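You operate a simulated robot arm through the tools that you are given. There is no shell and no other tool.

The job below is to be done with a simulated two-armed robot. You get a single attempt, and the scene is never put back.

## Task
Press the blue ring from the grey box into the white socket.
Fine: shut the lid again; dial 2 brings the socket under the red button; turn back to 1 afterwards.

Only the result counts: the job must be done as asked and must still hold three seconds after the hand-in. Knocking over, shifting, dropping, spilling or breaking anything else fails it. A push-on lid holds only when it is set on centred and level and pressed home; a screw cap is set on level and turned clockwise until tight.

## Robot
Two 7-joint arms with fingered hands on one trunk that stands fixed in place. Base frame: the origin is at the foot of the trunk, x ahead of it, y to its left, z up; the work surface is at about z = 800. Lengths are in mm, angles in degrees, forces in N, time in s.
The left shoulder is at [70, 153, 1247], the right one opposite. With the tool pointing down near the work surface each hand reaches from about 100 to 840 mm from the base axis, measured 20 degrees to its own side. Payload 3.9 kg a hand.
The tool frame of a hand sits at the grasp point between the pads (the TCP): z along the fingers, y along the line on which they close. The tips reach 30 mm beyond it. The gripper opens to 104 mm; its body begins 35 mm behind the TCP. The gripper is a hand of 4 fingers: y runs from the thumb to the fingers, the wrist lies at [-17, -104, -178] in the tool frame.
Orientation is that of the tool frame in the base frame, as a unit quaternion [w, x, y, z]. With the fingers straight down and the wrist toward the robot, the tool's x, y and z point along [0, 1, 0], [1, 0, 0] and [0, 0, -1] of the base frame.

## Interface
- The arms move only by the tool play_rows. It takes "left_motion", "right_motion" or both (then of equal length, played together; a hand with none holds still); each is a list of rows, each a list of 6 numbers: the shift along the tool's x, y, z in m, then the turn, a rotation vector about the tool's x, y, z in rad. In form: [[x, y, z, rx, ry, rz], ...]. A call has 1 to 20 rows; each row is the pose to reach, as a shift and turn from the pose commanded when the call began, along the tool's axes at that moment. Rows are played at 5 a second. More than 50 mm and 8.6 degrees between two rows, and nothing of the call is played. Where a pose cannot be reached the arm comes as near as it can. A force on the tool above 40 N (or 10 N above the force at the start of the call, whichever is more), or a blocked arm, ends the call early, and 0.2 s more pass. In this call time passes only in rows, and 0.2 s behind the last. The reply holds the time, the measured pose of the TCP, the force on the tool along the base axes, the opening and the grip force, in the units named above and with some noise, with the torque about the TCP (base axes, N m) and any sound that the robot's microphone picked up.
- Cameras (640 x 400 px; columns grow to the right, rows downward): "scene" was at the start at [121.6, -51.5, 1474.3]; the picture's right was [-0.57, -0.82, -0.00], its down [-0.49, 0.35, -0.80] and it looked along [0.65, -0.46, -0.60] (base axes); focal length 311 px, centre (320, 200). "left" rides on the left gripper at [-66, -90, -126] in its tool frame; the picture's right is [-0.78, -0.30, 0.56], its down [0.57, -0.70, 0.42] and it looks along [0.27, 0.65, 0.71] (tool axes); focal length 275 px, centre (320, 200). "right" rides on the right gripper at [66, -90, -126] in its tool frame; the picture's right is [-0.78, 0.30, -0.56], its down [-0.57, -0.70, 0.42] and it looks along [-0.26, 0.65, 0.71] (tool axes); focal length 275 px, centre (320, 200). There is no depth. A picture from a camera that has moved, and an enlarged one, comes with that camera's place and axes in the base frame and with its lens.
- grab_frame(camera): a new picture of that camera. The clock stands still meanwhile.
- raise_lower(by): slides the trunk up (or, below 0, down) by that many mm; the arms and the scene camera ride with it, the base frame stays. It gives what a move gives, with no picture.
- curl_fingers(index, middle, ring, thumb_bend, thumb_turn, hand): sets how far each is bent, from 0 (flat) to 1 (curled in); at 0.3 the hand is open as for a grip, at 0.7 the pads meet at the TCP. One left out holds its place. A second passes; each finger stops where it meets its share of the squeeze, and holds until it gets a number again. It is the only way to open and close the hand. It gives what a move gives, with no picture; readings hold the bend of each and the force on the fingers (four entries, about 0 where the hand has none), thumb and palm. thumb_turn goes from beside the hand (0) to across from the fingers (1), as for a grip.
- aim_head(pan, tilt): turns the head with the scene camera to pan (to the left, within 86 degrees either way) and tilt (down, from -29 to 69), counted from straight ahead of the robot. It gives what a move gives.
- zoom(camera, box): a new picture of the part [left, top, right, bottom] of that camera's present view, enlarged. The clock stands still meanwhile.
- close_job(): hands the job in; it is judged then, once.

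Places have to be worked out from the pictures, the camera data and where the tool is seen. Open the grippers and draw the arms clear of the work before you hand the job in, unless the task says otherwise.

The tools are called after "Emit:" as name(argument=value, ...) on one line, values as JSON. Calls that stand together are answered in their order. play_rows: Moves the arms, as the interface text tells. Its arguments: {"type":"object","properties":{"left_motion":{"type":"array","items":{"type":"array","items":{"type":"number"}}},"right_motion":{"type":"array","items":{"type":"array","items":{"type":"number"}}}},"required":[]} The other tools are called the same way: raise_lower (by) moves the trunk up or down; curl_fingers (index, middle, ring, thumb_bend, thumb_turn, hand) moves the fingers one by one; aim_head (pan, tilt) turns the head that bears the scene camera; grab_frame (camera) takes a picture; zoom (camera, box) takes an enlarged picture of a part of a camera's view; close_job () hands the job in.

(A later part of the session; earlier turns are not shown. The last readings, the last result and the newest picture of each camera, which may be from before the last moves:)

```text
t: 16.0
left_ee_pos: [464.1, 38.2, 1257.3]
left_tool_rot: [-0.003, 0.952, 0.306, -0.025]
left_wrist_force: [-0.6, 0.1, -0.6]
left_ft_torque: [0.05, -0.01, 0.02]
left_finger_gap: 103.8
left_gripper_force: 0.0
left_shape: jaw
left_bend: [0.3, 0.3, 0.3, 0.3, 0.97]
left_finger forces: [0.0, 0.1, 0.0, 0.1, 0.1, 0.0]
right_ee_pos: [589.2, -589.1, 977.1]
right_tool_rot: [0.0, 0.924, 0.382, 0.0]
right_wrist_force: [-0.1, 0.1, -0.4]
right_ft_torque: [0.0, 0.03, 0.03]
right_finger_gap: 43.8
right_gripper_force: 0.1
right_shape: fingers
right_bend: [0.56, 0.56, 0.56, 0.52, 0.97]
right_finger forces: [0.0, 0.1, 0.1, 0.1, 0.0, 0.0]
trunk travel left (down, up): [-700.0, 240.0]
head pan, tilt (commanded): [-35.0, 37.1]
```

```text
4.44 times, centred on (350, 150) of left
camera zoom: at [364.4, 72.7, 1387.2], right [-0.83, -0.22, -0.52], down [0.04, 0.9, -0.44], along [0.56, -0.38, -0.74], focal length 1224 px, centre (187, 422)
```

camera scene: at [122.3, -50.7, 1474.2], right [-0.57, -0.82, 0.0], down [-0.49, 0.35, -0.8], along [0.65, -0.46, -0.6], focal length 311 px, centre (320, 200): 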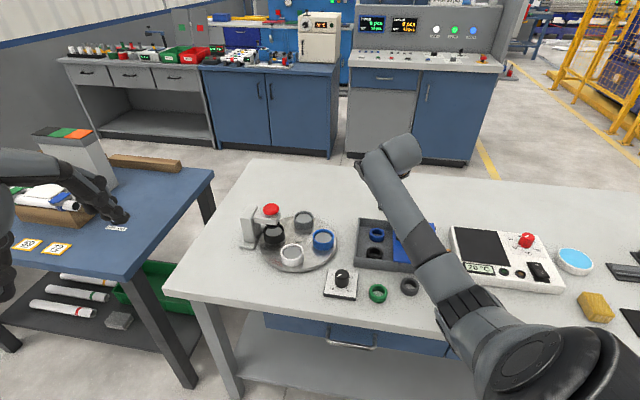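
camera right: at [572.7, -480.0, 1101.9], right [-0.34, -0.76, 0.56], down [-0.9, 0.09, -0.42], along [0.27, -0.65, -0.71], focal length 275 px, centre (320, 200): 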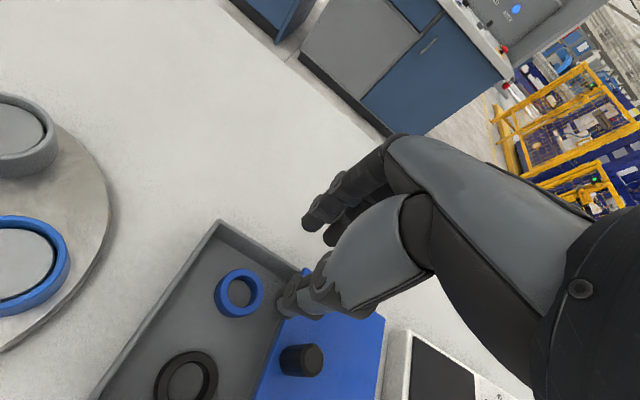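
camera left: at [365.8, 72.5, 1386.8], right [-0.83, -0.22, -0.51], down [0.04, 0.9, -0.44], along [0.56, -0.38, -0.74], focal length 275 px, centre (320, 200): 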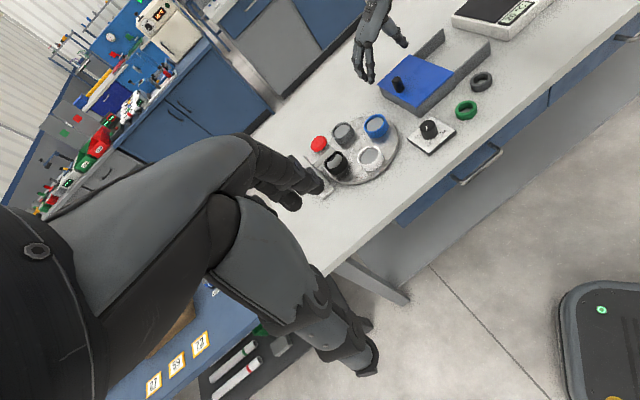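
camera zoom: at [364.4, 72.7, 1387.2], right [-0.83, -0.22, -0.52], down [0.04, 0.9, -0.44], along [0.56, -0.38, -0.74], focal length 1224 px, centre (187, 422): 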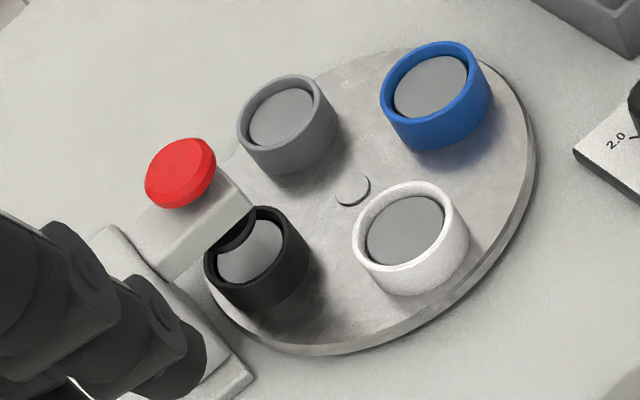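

The white socket's rim is about 58 mm inside, with a 50 mm disc about 5 mm below it. The ring measures about 46 mm across and 22 mm tall. I'll grip the ring high, leaving its lower 9–10 mm free. First I'll open the fingers to about 66 mm and come down partway.

Emit:
curl_fingers(hand="right", index=0.455, middle=0.455, ring=0.455, thumb_bend=0.455)

Emit:
play_rows(right_motion=[[0.0027, 0.0013, 0.02, 0, 0, 0], [0.0027, 0.0013, 0.045, 0, 0, 0], [0.0027, 0.0013, 0.07, 0, 0, 0], [0.0027, 0.0013, 0.09, 0, 0, 0], [0.0027, 0.0013, 0.105, 0, 0, 0]])

Emit:
grab_frame(camera="right")

Emit:
zoom(camera="left", box=[340, 20, 460, 120])

Emit:
zoom(camera="scene", box=[340, 190, 430, 280])

```text
t: 17.0
left_ee_pos: [463.3, 36.4, 1257.1]
left_tool_rot: [-0.003, 0.952, 0.306, -0.024]
left_wrist_force: [0.0, -0.1, 0.0]
left_ft_torque: [-0.03, 0.0, -0.02]
left_finger_gap: 104.0
left_gripper_force: 0.1
left_shape: jaw
left_bend: [0.3, 0.3, 0.3, 0.3, 0.97]
left_finger forces: [0.1, 0.0, 0.1, 0.0, 0.0, 0.0]
right_ee_pos: [587.2, -590.3, 976.3]
right_tool_rot: [0.0, 0.924, 0.383, 0.0]
right_wrist_force: [0.5, -0.4, 0.5]
right_ft_torque: [0.02, 0.01, 0.04]
right_finger_gap: 66.0
right_gripper_force: 0.0
right_shape: fingers
right_bend: [0.45, 0.45, 0.45, 0.45, 0.97]
right_finger forces: [0.1, 0.0, 0.0, 0.0, 0.0, 0.0]
trunk travel left (down, up): [-700.0, 240.0]
head pan, tilt (commanded): [-35.0, 37.1]
```

```text
t: 18.2
left_ee_pos: [461.8, 36.4, 1257.9]
left_tool_rot: [-0.002, 0.952, 0.306, -0.024]
left_wrist_force: [0.0, 0.3, 0.0]
left_ft_torque: [-0.02, -0.02, -0.01]
left_finger_gap: 103.9
left_gripper_force: 0.1
left_shape: jaw
left_bend: [0.3, 0.3, 0.3, 0.3, 0.97]
left_finger forces: [0.0, 0.0, 0.0, 0.0, 0.0, 0.0]
right_ee_pos: [590.6, -589.3, 873.0]
right_tool_rot: [0.001, 0.924, 0.383, 0.001]
right_wrist_force: [0.0, -0.4, 2.4]
right_ft_torque: [-0.04, -0.04, -0.04]
right_finger_gap: 66.0
right_gripper_force: 0.7
right_shape: fingers
right_bend: [0.45, 0.46, 0.45, 0.45, 0.97]
right_finger forces: [0.1, 1.4, 0.0, 0.0, 0.1, 0.1]
trunk travel left (down, up): [-700.0, 240.0]
head pan, tilt (commanded): [-35.0, 37.1]
```

```text
taken
camera right: at [573.8, -479.9, 997.9], right [-0.34, -0.76, 0.56], down [-0.9, 0.09, -0.43], along [0.27, -0.65, -0.71], focal length 275 px, centre (320, 200)
```

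right: 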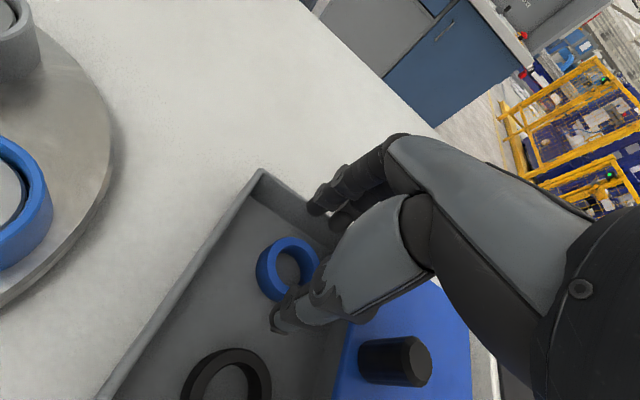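

```text
4.00 times, centred on (400, 70) of left
camera zoom: at [363.2, 72.7, 1387.6], right [-0.83, -0.22, -0.52], down [0.04, 0.9, -0.44], along [0.56, -0.38, -0.74], focal length 1101 px, centre (0, 720)
```

zoom: 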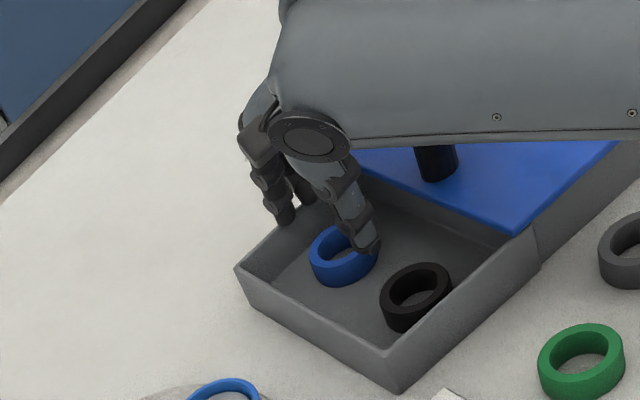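

```text
4.44 times, centred on (385, 235) of scene
camera zoom: at [121.0, -50.7, 1474.4], right [-0.57, -0.82, 0.0], down [-0.49, 0.35, -0.8], along [0.65, -0.46, -0.6], focal length 1380 px, centre (31, 44)
```

zoom: 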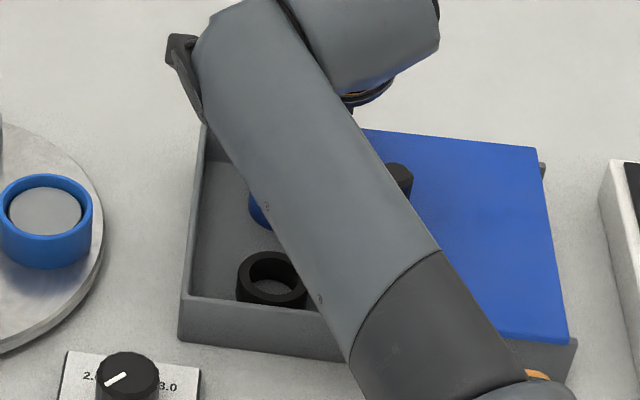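

The middle finger reads 1.4 N, so it is probably touching the top of the box's far wall. I'll zoom in to check the finger, wall and ring before going any lower.

Emit:
zoom(camera="right", box=[230, 160, 370, 350])

Emit:
zoom(camera="left", box=[380, 50, 440, 100])

```text
2.11 times, centred on (300, 255) of right
camera zoom: at [573.8, -479.9, 997.9], right [-0.34, -0.76, 0.56], down [-0.9, 0.09, -0.43], along [0.27, -0.65, -0.71], focal length 580 px, centre (362, 84)
```

zoom: 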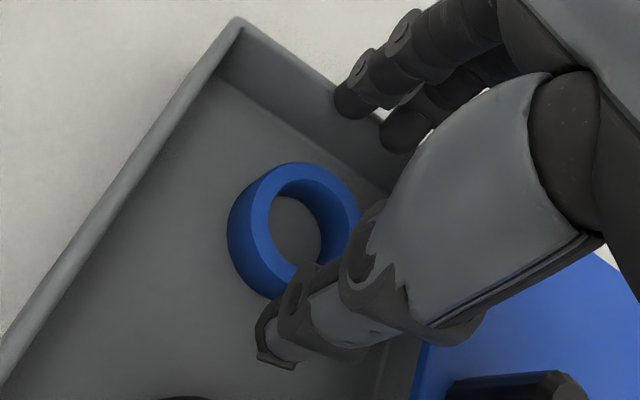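

```text
8.00 times, centred on (410, 75) of left
camera zoom: at [363.2, 72.7, 1387.6], right [-0.83, -0.22, -0.52], down [0.04, 0.9, -0.44], along [0.56, -0.38, -0.74], focal length 2202 px, centre (-400, 1200)
```

zoom: 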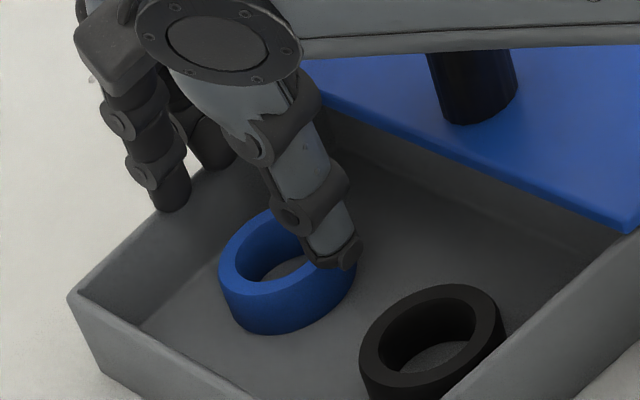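

The far wall is too close on that side for the fingers. Closing along the slide direction, as I did for the lid, gives more room once the lid is about 8 mm further open. I'll lift, yaw back to +45° and return over the lid knob.

Emit:
play_rows(right_motion=[[0, 0, -0.043, 0, 0, 0], [0, 0, -0.087, 0, 0, 0], [-0.005, -0.003, -0.087, 0, 0, -0.131], [-0.01, -0.006, -0.087, 0, 0, -0.262], [-0.015, -0.009, -0.087, 0, 0, -0.393], [-0.021, -0.012, -0.087, 0, 0, -0.524], [-0.026, -0.015, -0.087, 0, 0, -0.654], [-0.031, -0.018, -0.087, 0, 0, -0.785], [-0.036, -0.021, -0.087, 0, 0, -0.916], [-0.041, -0.024, -0.087, 0, 0, -1.047], [-0.046, -0.027, -0.087, 0, 0, -1.178], [-0.051, -0.031, -0.087, 0, 0, -1.309], [-0.057, -0.034, -0.087, 0, 0, -1.44], [-0.0617, -0.0367, -0.087, 0, 0, -1.571]])

Emit:
curl_fingers(hand="right", index=0.55, middle=0.55, ring=0.55, thumb_bend=0.52)

Emit:
grab_frame(camera="right")

Emit:
zoom(camera="left", box=[350, 10, 490, 120])

Emit:
zoom(camera="scene", box=[340, 180, 460, 280])

```text
t: 21.2
left_ee_pos: [463.1, 37.3, 1257.6]
left_tool_rot: [-0.004, 0.952, 0.306, -0.025]
left_wrist_force: [-0.1, -0.2, -0.3]
left_ft_torque: [0.0, 0.01, -0.01]
left_finger_gap: 103.9
left_gripper_force: 0.1
left_shape: jaw
left_bend: [0.3, 0.3, 0.3, 0.3, 0.97]
left_finger forces: [0.0, 0.0, 0.0, 0.0, 0.0, 0.1]
right_ee_pos: [522.1, -606.4, 957.9]
right_tool_rot: [0.0, 0.381, 0.925, 0.0]
right_wrist_force: [0.1, -0.5, 0.3]
right_ft_torque: [0.02, -0.01, 0.0]
right_finger_gap: 66.1
right_gripper_force: 0.0
right_shape: fingers
right_bend: [0.45, 0.45, 0.45, 0.45, 0.97]
right_finger forces: [0.1, 0.0, 0.0, 0.0, 0.0, 0.0]
trunk travel left (down, up): [-700.0, 240.0]
head pan, tilt (commanded): [-35.0, 37.1]
```

```text
t: 22.2
left_ee_pos: [462.4, 36.8, 1257.2]
left_tool_rot: [-0.003, 0.952, 0.306, -0.024]
left_wrist_force: [0.2, -0.3, 0.2]
left_ft_torque: [-0.02, 0.03, 0.05]
left_finger_gap: 103.7
left_gripper_force: 0.0
left_shape: jaw
left_bend: [0.3, 0.3, 0.3, 0.3, 0.97]
left_finger forces: [0.0, 0.0, 0.1, 0.0, 0.1, 0.0]
right_ee_pos: [520.3, -606.3, 958.5]
right_tool_rot: [0.0, 0.382, 0.924, 0.0]
right_wrist_force: [0.6, -0.4, -0.3]
right_ft_torque: [0.0, -0.01, 0.01]
right_finger_gap: 45.3
right_gripper_force: 0.2
right_shape: fingers
right_bend: [0.55, 0.55, 0.55, 0.52, 0.97]
right_finger forces: [0.0, 0.0, 0.0, 0.0, 0.0, 0.0]
trunk travel left (down, up): [-700.0, 240.0]
head pan, tilt (commanded): [-35.0, 37.1]
```

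```text
taken
camera right: at [412.2, -624.7, 1084.0], right [0.76, -0.34, 0.56], down [-0.09, -0.9, -0.42], along [0.65, 0.27, -0.71], focal length 275 px, centre (320, 200)
```

right: 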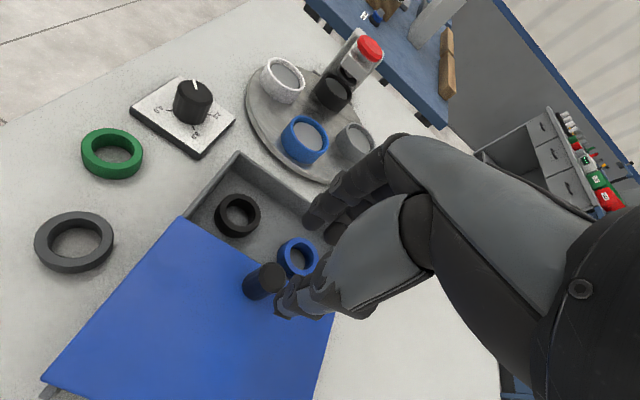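

```text
3.64 times, centred on (420, 65) of left
camera zoom: at [363.8, 72.1, 1387.4], right [-0.83, -0.22, -0.52], down [0.04, 0.9, -0.44], along [0.56, -0.38, -0.74], focal length 1001 px, centre (-44, 691)
```

zoom: 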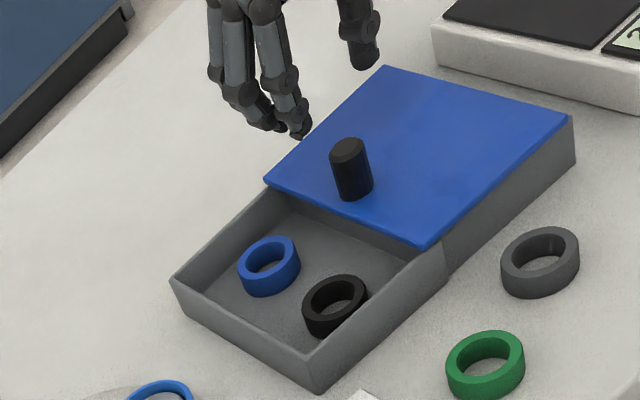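

```text
4.00 times, centred on (400, 230) of scene
camera zoom: at [121.6, -51.4, 1474.3], right [-0.57, -0.82, 0.0], down [-0.49, 0.35, -0.8], along [0.65, -0.46, -0.6], focal length 1242 px, centre (0, 80)
```

zoom: 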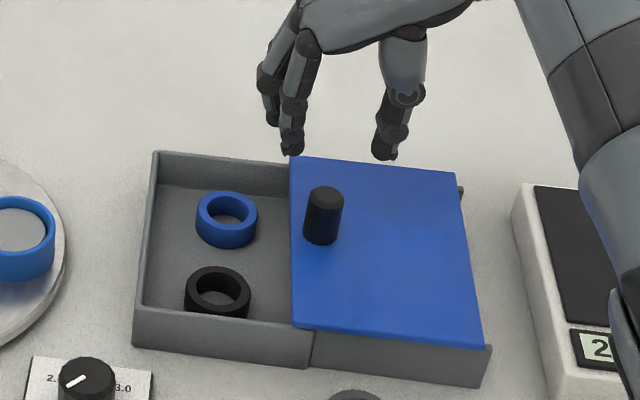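

The knob is about 6.7 mm along tool x from the TCP. I'll shift to it, descend to cage it, and pull about 13 mm so the lid opens roughly 8 mm more.

Emit:
play_rows(right_motion=[[0.006, -0.002, 0.03, 0, 0, 0], [0.006, -0.002, 0.06, 0, 0, 0], [0.006, -0.002, 0.072, 0, 0, 0], [0.006, -0.006, 0.072, 0, 0, 0], [0.006, -0.009, 0.072, 0, 0, 0], [0.006, -0.012, 0.072, 0, 0, 0], [0.006, -0.015, 0.072, 0, 0, 0]])

Emit:
zoom(camera="scene", box=[340, 180, 460, 280])

Emit:
zoom(camera="left", box=[350, 10, 490, 120])

```text
t: 23.8
left_ee_pos: [463.6, 37.8, 1257.7]
left_tool_rot: [-0.002, 0.952, 0.306, -0.024]
left_wrist_force: [0.7, 0.0, 0.5]
left_ft_torque: [0.01, 0.02, 0.01]
left_finger_gap: 103.8
left_gripper_force: 0.0
left_shape: jaw
left_bend: [0.3, 0.3, 0.3, 0.3, 0.97]
left_finger forces: [0.0, 0.1, 0.0, 0.1, 0.0, 0.0]
right_ee_pos: [506.2, -612.8, 886.8]
right_tool_rot: [0.0, 0.382, 0.924, 0.0]
right_wrist_force: [0.5, 0.6, 0.3]
right_ft_torque: [0.02, 0.04, -0.02]
right_finger_gap: 45.1
right_gripper_force: 0.3
right_shape: fingers
right_bend: [0.55, 0.54, 0.55, 0.52, 0.97]
right_finger forces: [0.1, 0.5, 0.1, 0.0, 0.0, 0.0]
trunk travel left (down, up): [-700.0, 240.0]
head pan, tilt (commanded): [-35.0, 37.1]
```

```text
4.00 times, centred on (400, 230) of scene
camera zoom: at [121.7, -51.3, 1474.3], right [-0.57, -0.82, 0.0], down [-0.49, 0.35, -0.8], along [0.65, -0.46, -0.6], focal length 1242 px, centre (0, 80)
```

zoom: 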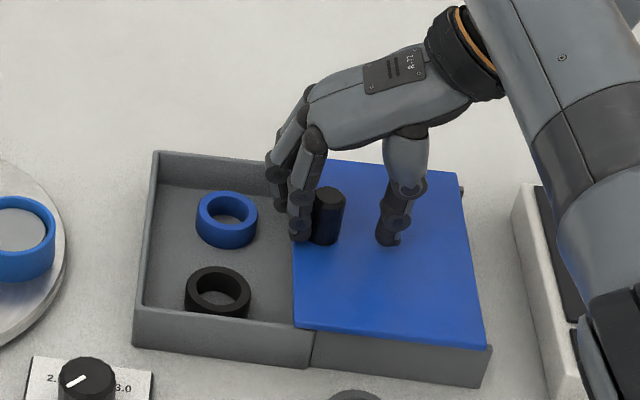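

```text
3.64 times, centred on (420, 65) of left
camera zoom: at [363.9, 72.1, 1387.4], right [-0.83, -0.22, -0.52], down [0.04, 0.9, -0.44], along [0.56, -0.38, -0.74], focal length 1001 px, centre (-44, 691)
```

zoom: 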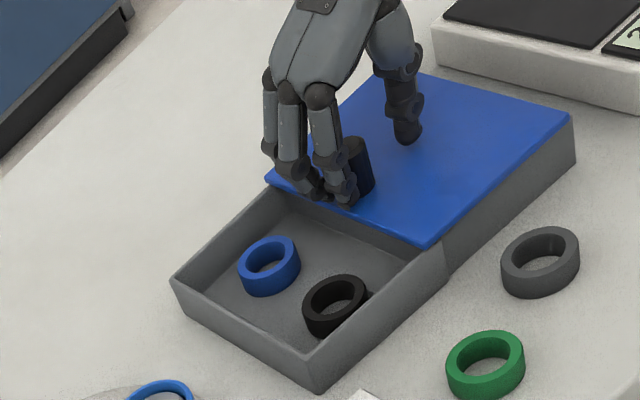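

The lid moved about 4 mm more. I'll pull another 6 mm gently and watch the force in case there is an end stop.

Emit:
play_rows(right_motion=[[0, -0.002, 0, 0, 0, 0], [0, -0.004, 0, 0, 0, 0], [0, -0.006, 0, 0, 0, 0]])

Emit:
zoom(camera="scene", box=[340, 180, 460, 280])

```text
t: 24.6
left_ee_pos: [462.6, 37.1, 1256.7]
left_tool_rot: [-0.002, 0.952, 0.306, -0.024]
left_wrist_force: [1.0, -0.2, 0.7]
left_ft_torque: [0.0, -0.01, -0.02]
left_finger_gap: 103.9
left_gripper_force: 0.1
left_shape: jaw
left_bend: [0.3, 0.3, 0.3, 0.3, 0.97]
left_finger forces: [0.1, 0.0, 0.1, 0.0, 0.0, 0.0]
right_ee_pos: [502.2, -618.1, 886.2]
right_tool_rot: [0.0, 0.383, 0.924, 0.001]
right_wrist_force: [0.0, 0.5, 0.5]
right_ft_torque: [0.0, -0.02, 0.01]
right_finger_gap: 45.1
right_gripper_force: 0.4
right_shape: fingers
right_bend: [0.55, 0.54, 0.55, 0.52, 0.97]
right_finger forces: [0.0, 0.5, 0.1, 0.0, 0.1, 0.1]
trunk travel left (down, up): [-700.0, 240.0]
head pan, tilt (commanded): [-35.0, 37.1]
```

```text
4.00 times, centred on (400, 230) of scene
camera zoom: at [121.7, -51.3, 1474.3], right [-0.57, -0.82, 0.0], down [-0.49, 0.35, -0.8], along [0.65, -0.46, -0.6], focal length 1242 px, centre (0, 80)
```

zoom: 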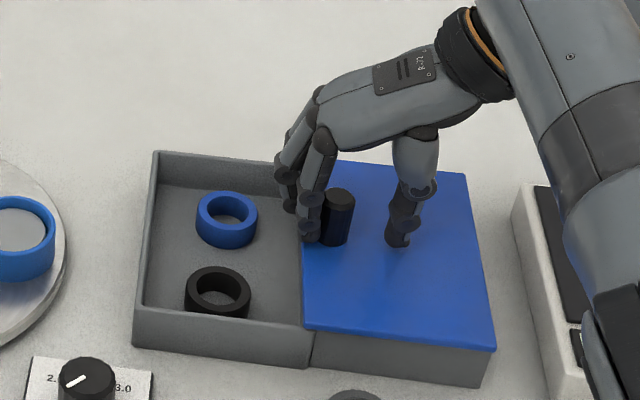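

The lid now sits at the rail ends with about 8 mm still over the box, leaving roughly ±54 mm around the ring. I'll ease off the knob, lift and move over the blue ring at the same yaw.

Emit:
play_rows(right_motion=[[0, 0.006, 0, 0, 0, 0], [0, 0.006, -0.04, 0, 0, 0], [0, 0.006, -0.08, 0, 0, 0], [-0.014, 0.032, -0.08, 0, 0, 0], [-0.028, 0.058, -0.08, 0, 0, 0], [-0.041, 0.084, -0.08, 0, 0, 0]])

Emit:
curl_fingers(hand="right", index=0.47, middle=0.47, ring=0.47, thumb_bend=0.48)

Emit:
grab_frame(camera="right")

Emit:
zoom(camera="scene", box=[340, 180, 460, 280])

Emit:
zoom(camera="left", box=[350, 10, 490, 120])

```text
t: 26.0
left_ee_pos: [464.3, 38.7, 1255.6]
left_tool_rot: [-0.002, 0.952, 0.306, -0.025]
left_wrist_force: [-0.4, 0.7, -0.7]
left_ft_torque: [-0.02, 0.0, 0.02]
left_finger_gap: 104.0
left_gripper_force: 0.0
left_shape: jaw
left_bend: [0.3, 0.3, 0.3, 0.3, 0.97]
left_finger forces: [0.1, 0.0, 0.1, 0.0, 0.0, 0.0]
right_ee_pos: [590.9, -585.4, 966.7]
right_tool_rot: [-0.001, 0.383, 0.924, -0.001]
right_wrist_force: [-0.4, -0.1, 0.1]
right_ft_torque: [0.01, 0.02, -0.01]
right_finger_gap: 45.2
right_gripper_force: 0.1
right_shape: fingers
right_bend: [0.55, 0.55, 0.55, 0.52, 0.97]
right_finger forces: [0.0, 0.0, 0.0, 0.1, 0.0, 0.0]
trunk travel left (down, up): [-700.0, 240.0]
head pan, tilt (commanded): [-35.0, 37.1]
```

```text
t: 27.0
left_ee_pos: [463.0, 35.8, 1257.2]
left_tool_rot: [-0.003, 0.952, 0.306, -0.023]
left_wrist_force: [-0.2, -0.1, -0.9]
left_ft_torque: [0.04, -0.01, 0.0]
left_finger_gap: 104.1
left_gripper_force: 0.1
left_shape: jaw
left_bend: [0.3, 0.3, 0.3, 0.3, 0.97]
left_finger forces: [0.0, 0.0, 0.0, 0.0, 0.1, 0.0]
right_ee_pos: [589.7, -587.2, 966.4]
right_tool_rot: [-0.001, 0.382, 0.924, 0.0]
right_wrist_force: [1.2, 0.5, -0.2]
right_ft_torque: [0.03, -0.01, 0.0]
right_finger_gap: 59.8
right_gripper_force: 0.1
right_shape: fingers
right_bend: [0.47, 0.47, 0.47, 0.48, 0.97]
right_finger forces: [0.1, 0.0, 0.0, 0.0, 0.0, 0.0]
trunk travel left (down, up): [-700.0, 240.0]
head pan, tilt (commanded): [-35.0, 37.1]
```

```text
taken
camera right: at [480.8, -604.7, 1092.1], right [0.76, -0.34, 0.56], down [-0.09, -0.9, -0.42], along [0.65, 0.27, -0.71], focal length 275 px, centre (320, 200)
```

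right: 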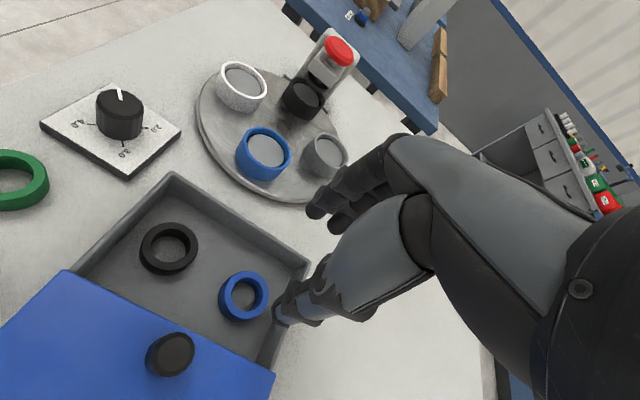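

```text
4.00 times, centred on (400, 230) of scene
camera zoom: at [121.6, -51.4, 1474.3], right [-0.57, -0.82, 0.0], down [-0.49, 0.35, -0.8], along [0.65, -0.46, -0.6], focal length 1242 px, centre (0, 80)
```

zoom: 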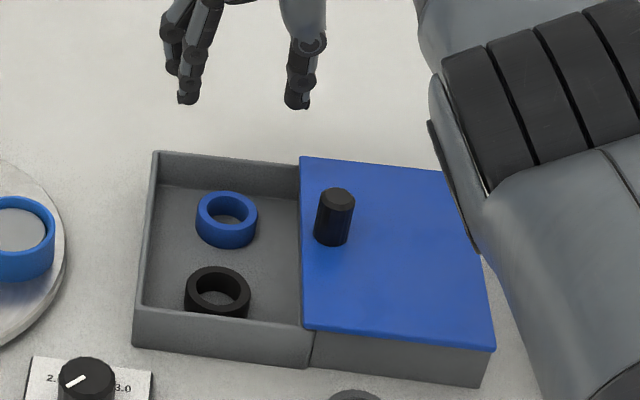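

```text
3.64 times, centred on (420, 65) of left
camera zoom: at [363.8, 72.0, 1387.4], right [-0.83, -0.22, -0.52], down [0.04, 0.9, -0.44], along [0.56, -0.38, -0.74], focal length 1001 px, centre (-44, 691)
```

zoom: 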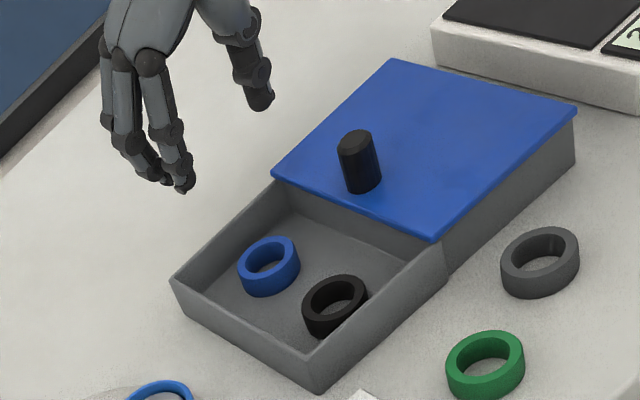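

I'll zoom the right camera on the blue ring to centre precisely.

Emit:
zoom(camera="right", box=[190, 245, 300, 345])

```text
4.00 times, centred on (245, 295) of right
camera zoom: at [480.8, -604.7, 1092.1], right [0.76, -0.34, 0.56], down [-0.09, -0.9, -0.42], along [0.65, 0.27, -0.71], focal length 1101 px, centre (620, -180)
```

zoom: 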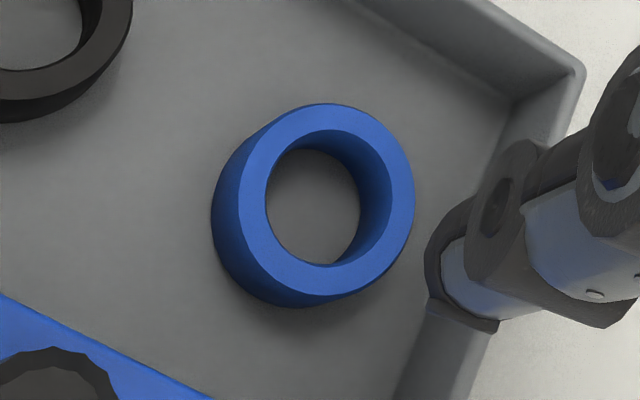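

The ring is within about 2 mm of the TCP. I'll descend with the small correction and check the finger forces at wall height.

Emit:
play_rows(right_motion=[[-0.0005, -0.0018, 0.03, 0, 0, 0], [-0.0005, -0.0018, 0.06, 0, 0, 0], [-0.0005, -0.0018, 0.08, 0, 0, 0], [-0.0005, -0.0018, 0.095, 0, 0, 0]])

Emit:
grab_frame(camera="right")

Emit:
zoom(camera="scene", box=[350, 190, 430, 270])

Emit:
zoom(camera="left", box=[370, 30, 460, 110])

```text
t: 28.0
left_ee_pos: [463.7, 36.4, 1256.7]
left_tool_rot: [-0.004, 0.952, 0.306, -0.024]
left_wrist_force: [0.4, 0.5, 0.2]
left_ft_torque: [-0.01, 0.02, -0.03]
left_finger_gap: 104.1
left_gripper_force: 0.0
left_shape: jaw
left_bend: [0.3, 0.3, 0.3, 0.3, 0.97]
left_finger forces: [0.0, 0.1, 0.0, 0.0, 0.0, 0.0]
right_ee_pos: [575.6, -570.8, 882.4]
right_tool_rot: [0.0, 0.382, 0.924, 0.001]
right_wrist_force: [-0.2, -0.3, 0.7]
right_ft_torque: [-0.03, 0.02, 0.03]
right_finger_gap: 60.2
right_gripper_force: 0.1
right_shape: fingers
right_bend: [0.47, 0.47, 0.47, 0.48, 0.97]
right_finger forces: [0.0, 0.1, 0.1, 0.0, 0.0, 0.0]
right hand out of reach, approached as far as the arm can: row 1, 2, 3, 4
trunk travel left (down, up): [-700.0, 240.0]
head pan, tilt (commanded): [-35.0, 37.1]
```

```text
taken
camera right: at [466.9, -589.0, 1007.6], right [0.76, -0.34, 0.56], down [-0.09, -0.9, -0.42], along [0.65, 0.27, -0.71], focal length 275 px, centre (320, 200)
```

right: 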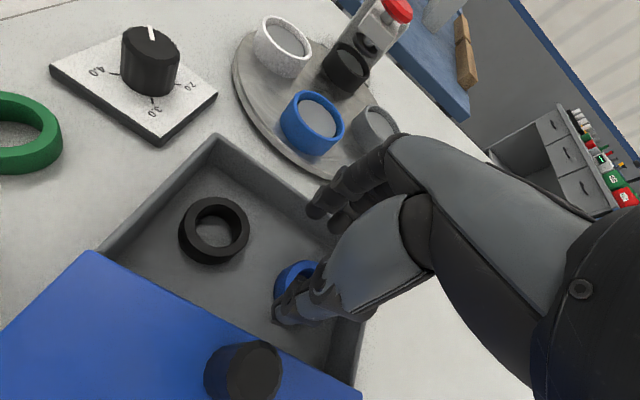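

```text
5.00 times, centred on (390, 230) of scene
camera zoom: at [122.0, -51.7, 1474.2], right [-0.57, -0.82, 0.0], down [-0.49, 0.35, -0.8], along [0.65, -0.46, -0.6], focal length 1553 px, centre (-30, 50)
```

zoom: 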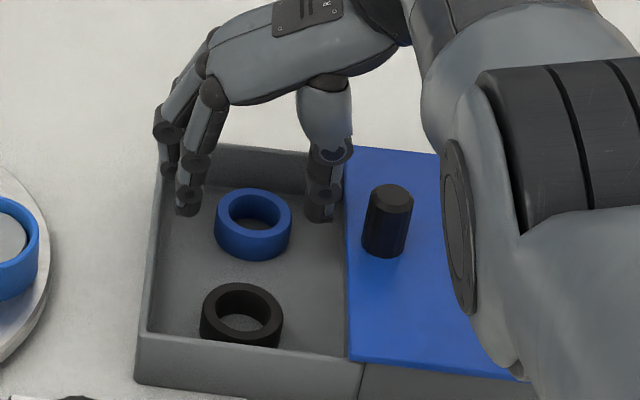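

```text
5.00 times, centred on (415, 70) of left
camera zoom: at [364.2, 71.7, 1387.3], right [-0.83, -0.22, -0.52], down [0.04, 0.9, -0.43], along [0.56, -0.38, -0.74], focal length 1376 px, centre (-155, 850)
```

zoom: 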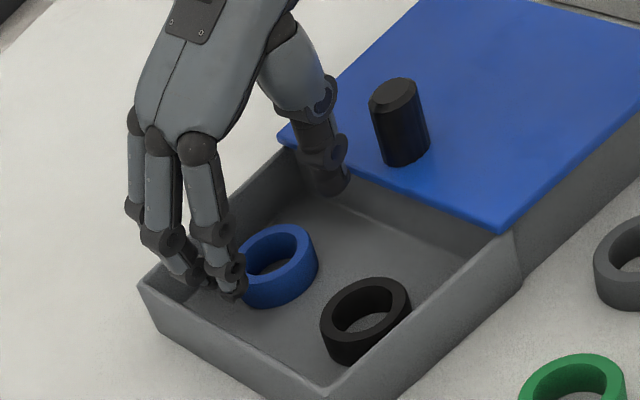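

That pose is out of reach: the arm stopped about 20 mm short. Lowering the trunk brings the shoulder closer to wrist height and extends the reach. I'll first lift and retract the right hand well clear.

Emit:
play_rows(right_motion=[[0, 0, -0.04, 0, 0, 0], [0, 0, -0.08, 0, 0, 0], [0.02, -0.007, -0.115, 0, 0, 0], [0.04, -0.014, -0.15, 0, 0, 0], [0.06, -0.02, -0.185, 0, 0, 0], [0.08, -0.027, -0.22, 0, 0, 0], [0.1, -0.034, -0.255, 0, 0, 0], [0.127, -0.042, -0.285, 0, 0, 0]])

Emit:
grab_frame(camera="scene")

```text
t: 29.8
left_ee_pos: [460.4, 37.7, 1256.8]
left_tool_rot: [-0.002, 0.952, 0.306, -0.024]
left_wrist_force: [-0.6, 0.1, -0.5]
left_ft_torque: [-0.02, -0.02, 0.03]
left_finger_gap: 104.0
left_gripper_force: 0.0
left_shape: jaw
left_bend: [0.3, 0.3, 0.3, 0.3, 0.97]
left_finger forces: [0.0, 0.1, 0.0, 0.1, 0.0, 0.0]
right_ee_pos: [454.8, -509.7, 1168.8]
right_tool_rot: [0.0, 0.383, 0.924, 0.0]
right_wrist_force: [0.1, 1.5, -0.5]
right_ft_torque: [-0.03, -0.03, -0.01]
right_finger_gap: 60.0
right_gripper_force: 0.0
right_shape: fingers
right_bend: [0.47, 0.47, 0.47, 0.48, 0.97]
right_finger forces: [0.0, 0.1, 0.0, 0.1, 0.0, 0.1]
trunk travel left (down, up): [-700.0, 240.0]
head pan, tilt (commanded): [-35.0, 37.1]
```

```text
taken
camera scene: at [119.9, -50.5, 1474.4], right [-0.57, -0.82, 0.0], down [-0.49, 0.35, -0.8], along [0.65, -0.46, -0.6], focal length 311 px, centre (320, 200)
```

scene: 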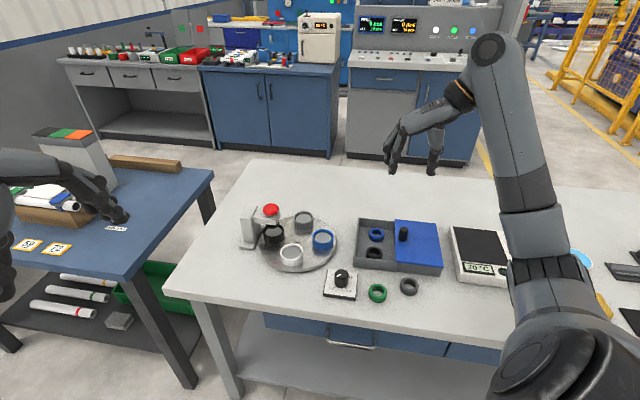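

The right arm is high and clear. I'll lower the trunk 100 mm first and check clearances.

Emit:
raise_lower(by=-100)

Emit:
grab_frame(camera="scene")

Emit:
grab_frame(camera="left")

```text
t: 31.1
left_ee_pos: [462.4, 37.3, 1156.6]
left_tool_rot: [-0.002, 0.952, 0.306, -0.024]
left_wrist_force: [-0.2, -1.0, 0.2]
left_ft_torque: [0.01, 0.01, -0.01]
left_finger_gap: 103.9
left_gripper_force: 0.1
left_shape: jaw
left_bend: [0.3, 0.3, 0.3, 0.3, 0.97]
left_finger forces: [0.0, 0.1, 0.1, 0.0, 0.0, 0.0]
right_ee_pos: [457.8, -512.7, 1068.3]
right_tool_rot: [0.0, 0.382, 0.924, 0.0]
right_wrist_force: [-0.5, -0.3, -0.3]
right_ft_torque: [0.02, -0.01, 0.01]
right_finger_gap: 60.0
right_gripper_force: 0.2
right_shape: fingers
right_bend: [0.47, 0.47, 0.47, 0.48, 0.97]
right_finger forces: [0.1, 0.0, 0.1, 0.0, 0.0, 0.0]
trunk travel left (down, up): [-600.0, 340.0]
head pan, tilt (commanded): [-35.0, 37.1]
```

```text
taken
camera scene: at [121.4, -51.3, 1374.3], right [-0.57, -0.82, 0.0], down [-0.49, 0.35, -0.8], along [0.65, -0.46, -0.6], focal length 311 px, centre (320, 200)
```

scene: 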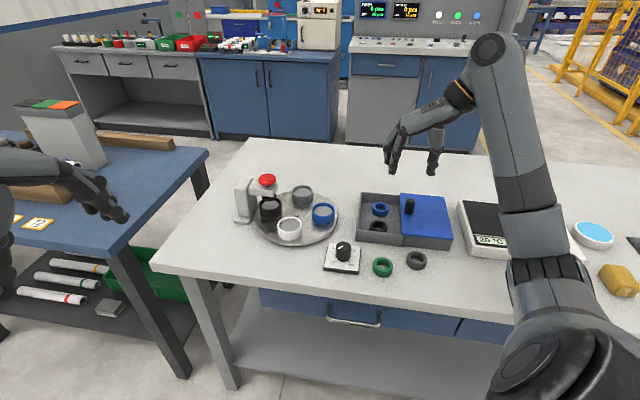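

```text
taken
camera left: at [363.6, 72.1, 1287.6], right [-0.83, -0.22, -0.52], down [0.04, 0.9, -0.44], along [0.56, -0.38, -0.74], focal length 275 px, centre (320, 200)
```

left: 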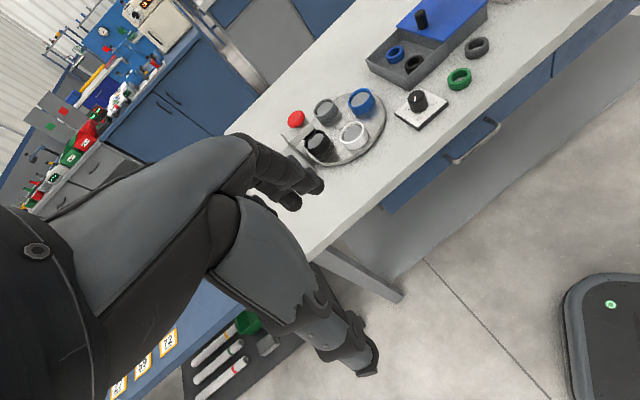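

The clearances look fine. I'll lower another 80 mm.

Emit:
raise_lower(by=-80)

Emit:
grab_frame(camera="scene")

```text
t: 32.3
left_ee_pos: [462.3, 36.6, 1077.6]
left_tool_rot: [-0.002, 0.952, 0.306, -0.024]
left_wrist_force: [-0.3, 0.9, 0.5]
left_ft_torque: [-0.04, 0.03, 0.0]
left_finger_gap: 104.1
left_gripper_force: 0.2
left_shape: jaw
left_bend: [0.3, 0.3, 0.3, 0.3, 0.97]
left_finger forces: [0.0, 0.1, 0.0, 0.1, 0.0, 0.0]
right_ee_pos: [456.3, -511.9, 987.7]
right_tool_rot: [0.0, 0.383, 0.924, 0.0]
right_wrist_force: [-0.4, 0.5, 0.1]
right_ft_torque: [0.04, 0.01, 0.02]
right_finger_gap: 60.0
right_gripper_force: 0.1
right_shape: fingers
right_bend: [0.47, 0.47, 0.47, 0.48, 0.97]
right_finger forces: [0.1, 0.0, 0.1, 0.1, 0.0, 0.0]
trunk travel left (down, up): [-520.0, 420.0]
head pan, tilt (commanded): [-35.0, 37.1]
```

```text
taken
camera scene: at [121.2, -51.2, 1294.4], right [-0.57, -0.82, 0.0], down [-0.49, 0.35, -0.8], along [0.65, -0.46, -0.6], focal length 311 px, centre (320, 200)
```

scene: 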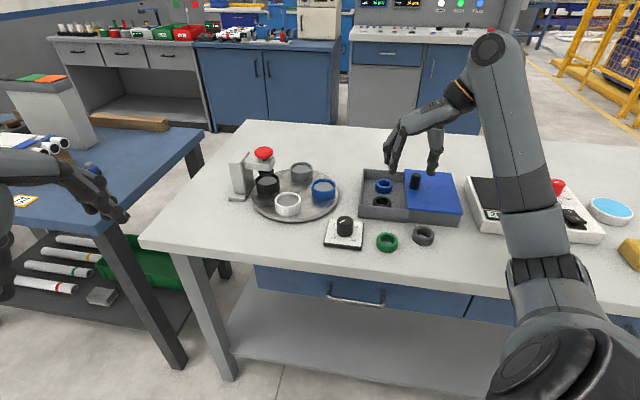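

The trunk is down 180 mm. I'll move the right hand back over the blue ring at z≈970.

Emit:
play_rows(right_motion=[[-0.037, 0.01, 0.004, 0, 0, 0], [-0.074, 0.0205, 0.008, 0, 0, 0], [-0.111, 0.031, 0.012, 0, 0, 0], [-0.148, 0.0405, 0.016, 0, 0, 0]])

Emit:
zoom(camera="right", box=[180, 225, 320, 355])

Emit:
grab_frame(camera="scene")

```text
t: 33.3
left_ee_pos: [463.9, 37.1, 1075.8]
left_tool_rot: [-0.002, 0.952, 0.306, -0.025]
left_wrist_force: [0.3, 0.4, -0.4]
left_ft_torque: [-0.01, 0.0, 0.01]
left_finger_gap: 103.7
left_gripper_force: 0.0
left_shape: jaw
left_bend: [0.3, 0.3, 0.3, 0.3, 0.97]
left_finger forces: [0.0, 0.0, 0.1, 0.0, 0.0, 0.0]
right_ee_pos: [591.6, -585.3, 970.7]
right_tool_rot: [0.001, 0.382, 0.924, -0.002]
right_wrist_force: [0.2, -0.1, 0.1]
right_ft_torque: [-0.04, 0.04, 0.01]
right_finger_gap: 59.9
right_gripper_force: 0.0
right_shape: fingers
right_bend: [0.47, 0.47, 0.47, 0.48, 0.97]
right_finger forces: [0.0, 0.0, 0.0, 0.0, 0.1, 0.1]
trunk travel left (down, up): [-520.0, 420.0]
head pan, tilt (commanded): [-35.0, 37.1]
```

```text
3.08 times, centred on (250, 290) of right
camera zoom: at [482.8, -603.2, 1097.1], right [0.76, -0.34, 0.56], down [-0.09, -0.9, -0.42], along [0.64, 0.27, -0.72], focal length 847 px, centre (535, -77)
```

zoom: 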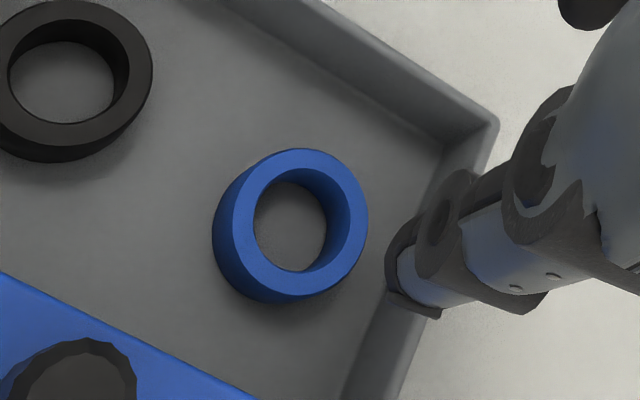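

```text
taken
camera scene: at [123.4, -50.0, 1294.1], right [-0.57, -0.82, 0.0], down [-0.5, 0.34, -0.8], along [0.65, -0.46, -0.6], focal length 311 px, centre (320, 200)
```

scene: 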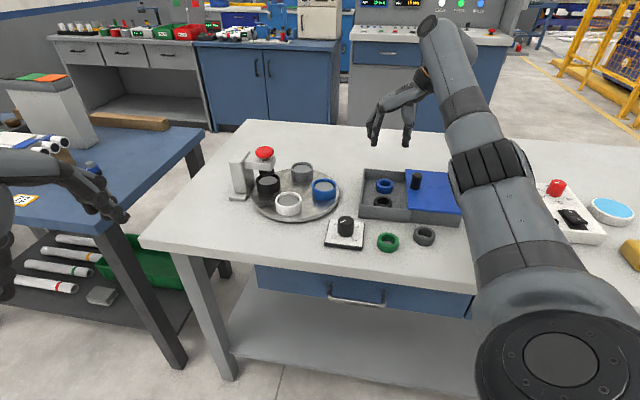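

The ring is about 3.5 mm along -y_t from the TCP. I'll descend with that correction to just above wall level.

Emit:
play_rows(right_motion=[[0, -0.0035, 0.03, 0, 0, 0], [0, -0.0035, 0.06, 0, 0, 0], [0, -0.0035, 0.085, 0, 0, 0], [0, -0.0035, 0.1, 0, 0, 0]])

Emit:
grab_frame(camera="right")

Emit:
zoom(camera="scene", box=[345, 140, 445, 230])

Emit:
grab_frame(camera="left")

```text
t: 34.3
left_ee_pos: [463.0, 36.0, 1076.3]
left_tool_rot: [-0.002, 0.952, 0.306, -0.025]
left_wrist_force: [0.4, -0.4, 0.1]
left_ft_torque: [0.05, 0.02, -0.01]
left_finger_gap: 103.6
left_gripper_force: 0.1
left_shape: jaw
left_bend: [0.3, 0.3, 0.3, 0.3, 0.97]
left_finger forces: [0.1, 0.0, 0.0, 0.0, 0.0, 0.0]
right_ee_pos: [586.6, -590.4, 871.4]
right_tool_rot: [0.0, 0.383, 0.924, 0.0]
right_wrist_force: [-0.5, 0.1, 0.0]
right_ft_torque: [0.0, 0.01, 0.0]
right_finger_gap: 59.8
right_gripper_force: 0.0
right_shape: fingers
right_bend: [0.47, 0.47, 0.47, 0.48, 0.97]
right_finger forces: [0.1, 0.0, 0.0, 0.1, 0.0, 0.1]
trunk travel left (down, up): [-520.0, 420.0]
head pan, tilt (commanded): [-35.0, 37.1]
```

```text
taken
camera right: at [478.9, -608.0, 996.3], right [0.76, -0.34, 0.56], down [-0.09, -0.9, -0.42], along [0.65, 0.27, -0.71], focal length 275 px, centre (320, 200)
```

right: 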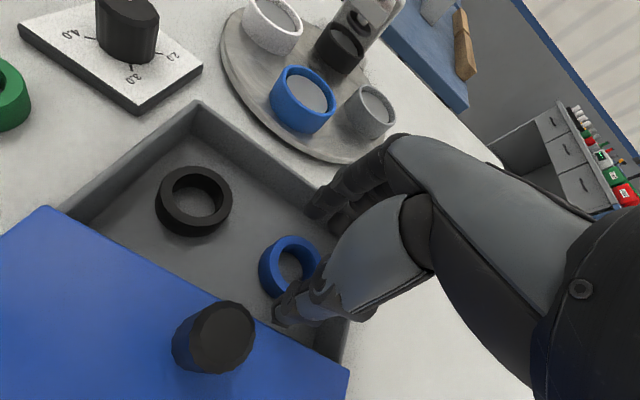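

```text
4.44 times, centred on (395, 185) of scene
camera zoom: at [122.0, -51.5, 1294.3], right [-0.57, -0.82, 0.0], down [-0.49, 0.35, -0.8], along [0.65, -0.46, -0.6], focal length 1380 px, centre (-13, 267)
```

zoom: 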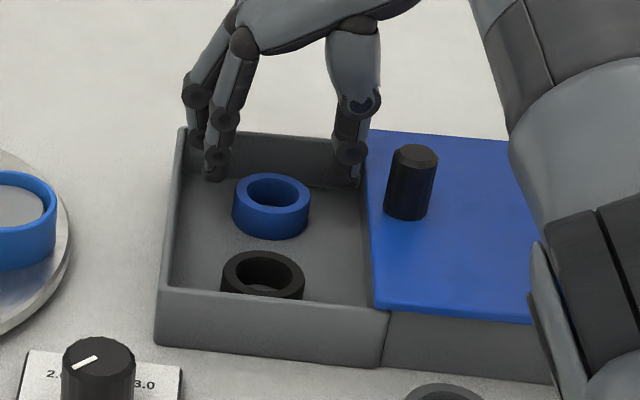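

```text
taken
camera left: at [364.2, 71.9, 1207.3], right [-0.83, -0.22, -0.52], down [0.04, 0.9, -0.44], along [0.56, -0.38, -0.74], focal length 275 px, centre (320, 200)
```

left: 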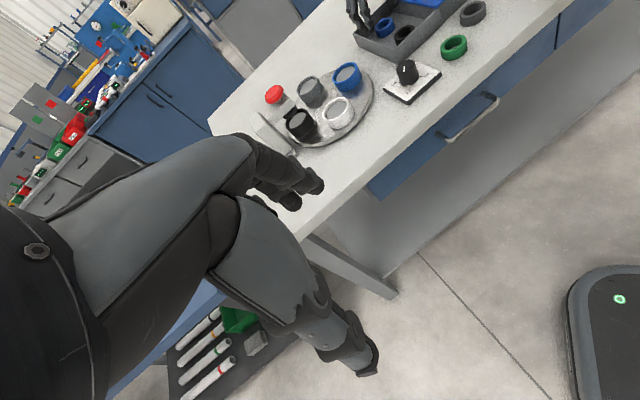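

The fingers and thumb straddle the ring with room on both sides. I'll lower 18 mm so that the fingertips overlap its upper half.

Emit:
play_rows(right_motion=[[0, 0, 0.006, 0, 0, 0], [0, 0, 0.012, 0, 0, 0], [0, 0, 0.018, 0, 0, 0]])

Emit:
zoom(camera="scene", box=[355, 140, 425, 210])

Emit:
zoom(camera="left", box=[330, 0, 440, 70])

```text
t: 35.1
left_ee_pos: [462.6, 36.1, 1077.2]
left_tool_rot: [-0.004, 0.952, 0.306, -0.023]
left_wrist_force: [-0.3, 0.5, 0.6]
left_ft_torque: [-0.02, 0.01, 0.0]
left_finger_gap: 103.9
left_gripper_force: 0.0
left_shape: jaw
left_bend: [0.3, 0.3, 0.3, 0.3, 0.97]
left_finger forces: [0.0, 0.0, 0.0, 0.1, 0.1, 0.0]
right_ee_pos: [587.2, -590.2, 853.9]
right_tool_rot: [0.001, 0.383, 0.924, 0.0]
right_wrist_force: [0.3, 0.7, -0.8]
right_ft_torque: [0.03, -0.02, 0.01]
right_finger_gap: 59.9
right_gripper_force: 0.1
right_shape: fingers
right_bend: [0.47, 0.47, 0.47, 0.48, 0.97]
right_finger forces: [0.0, 0.0, 0.1, 0.1, 0.0, 0.0]
trunk travel left (down, up): [-520.0, 420.0]
head pan, tilt (commanded): [-35.0, 37.1]
```

```text
5.71 times, centred on (390, 175) of scene
camera zoom: at [121.7, -51.4, 1294.3], right [-0.57, -0.82, 0.0], down [-0.49, 0.35, -0.8], along [0.65, -0.46, -0.6], focal length 1775 px, centre (-80, 343)
```

zoom: 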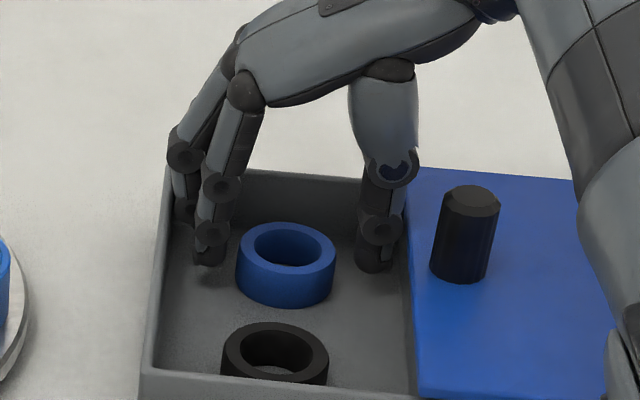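

```text
5.71 times, centred on (385, 35) of left
camera zoom: at [363.9, 72.1, 1207.4], right [-0.83, -0.22, -0.52], down [0.04, 0.9, -0.44], along [0.56, -0.38, -0.74], focal length 1573 px, centre (-51, 1143)
```

zoom: 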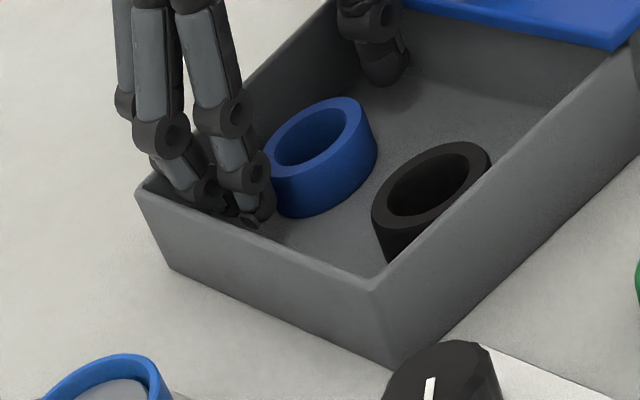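

The ring lies between the thumb and the index and middle fingers. I'll close on it now.

Emit:
curl_fingers(hand="right", index=0.62, middle=0.62, ring=0.6, thumb_bend=0.62)

Emit:
zoom(camera="scene", box=[355, 140, 425, 210])

Emit:
zoom(camera="left", box=[330, 0, 440, 70])

Emit:
zoom(camera="right", box=[200, 180, 360, 350])

```text
t: 36.1
left_ee_pos: [461.1, 37.1, 1076.6]
left_tool_rot: [-0.004, 0.952, 0.306, -0.024]
left_wrist_force: [0.5, 0.1, -0.1]
left_ft_torque: [0.0, 0.0, -0.01]
left_finger_gap: 103.9
left_gripper_force: 0.1
left_shape: jaw
left_bend: [0.3, 0.3, 0.3, 0.3, 0.97]
left_finger forces: [0.0, 0.0, 0.1, 0.0, 0.0, 0.0]
right_ee_pos: [588.5, -590.6, 854.3]
right_tool_rot: [0.0, 0.383, 0.924, 0.001]
right_wrist_force: [0.9, 0.7, -0.1]
right_ft_torque: [0.01, -0.01, 0.01]
right_finger_gap: 41.3
right_gripper_force: 7.3
right_shape: fingers
right_bend: [0.57, 0.58, 0.6, 0.55, 0.96]
right_finger forces: [3.7, 4.5, 0.1, 0.0, 6.9, 0.0]
trunk travel left (down, up): [-520.0, 420.0]
head pan, tilt (commanded): [-35.0, 37.1]
```

```text
5.71 times, centred on (390, 175) of scene
camera zoom: at [121.6, -51.2, 1294.3], right [-0.57, -0.82, 0.0], down [-0.49, 0.35, -0.8], along [0.65, -0.46, -0.6], focal length 1775 px, centre (-80, 343)
```

zoom: 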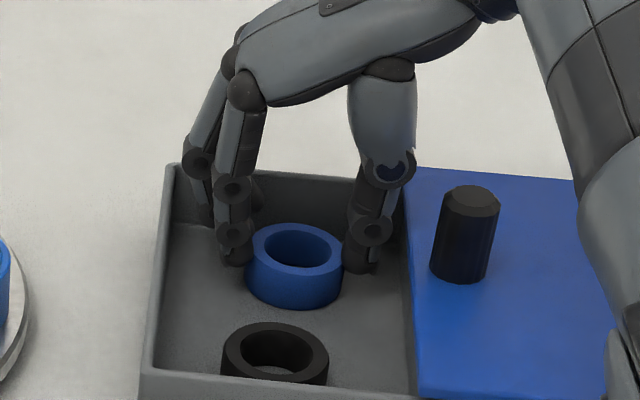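

```text
5.71 times, centred on (385, 35) of left
camera zoom: at [363.8, 72.2, 1207.4], right [-0.83, -0.22, -0.52], down [0.04, 0.9, -0.44], along [0.56, -0.38, -0.74], focal length 1573 px, centre (-51, 1143)
```

zoom: 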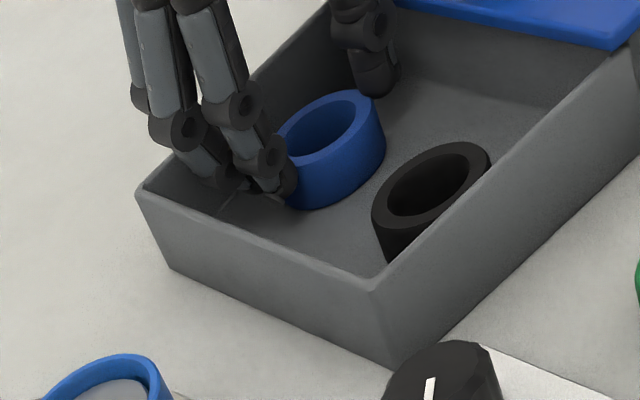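

```text
2.35 times, centred on (280, 265) of right
camera zoom: at [478.8, -607.6, 979.0], right [0.76, -0.34, 0.56], down [-0.09, -0.9, -0.42], along [0.65, 0.27, -0.71], focal length 648 px, centre (414, 47)
```

zoom: 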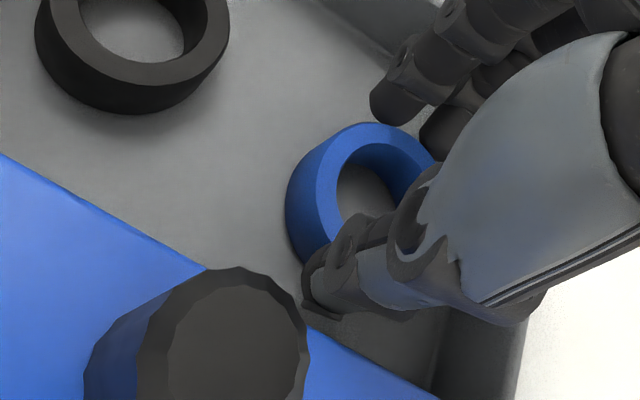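

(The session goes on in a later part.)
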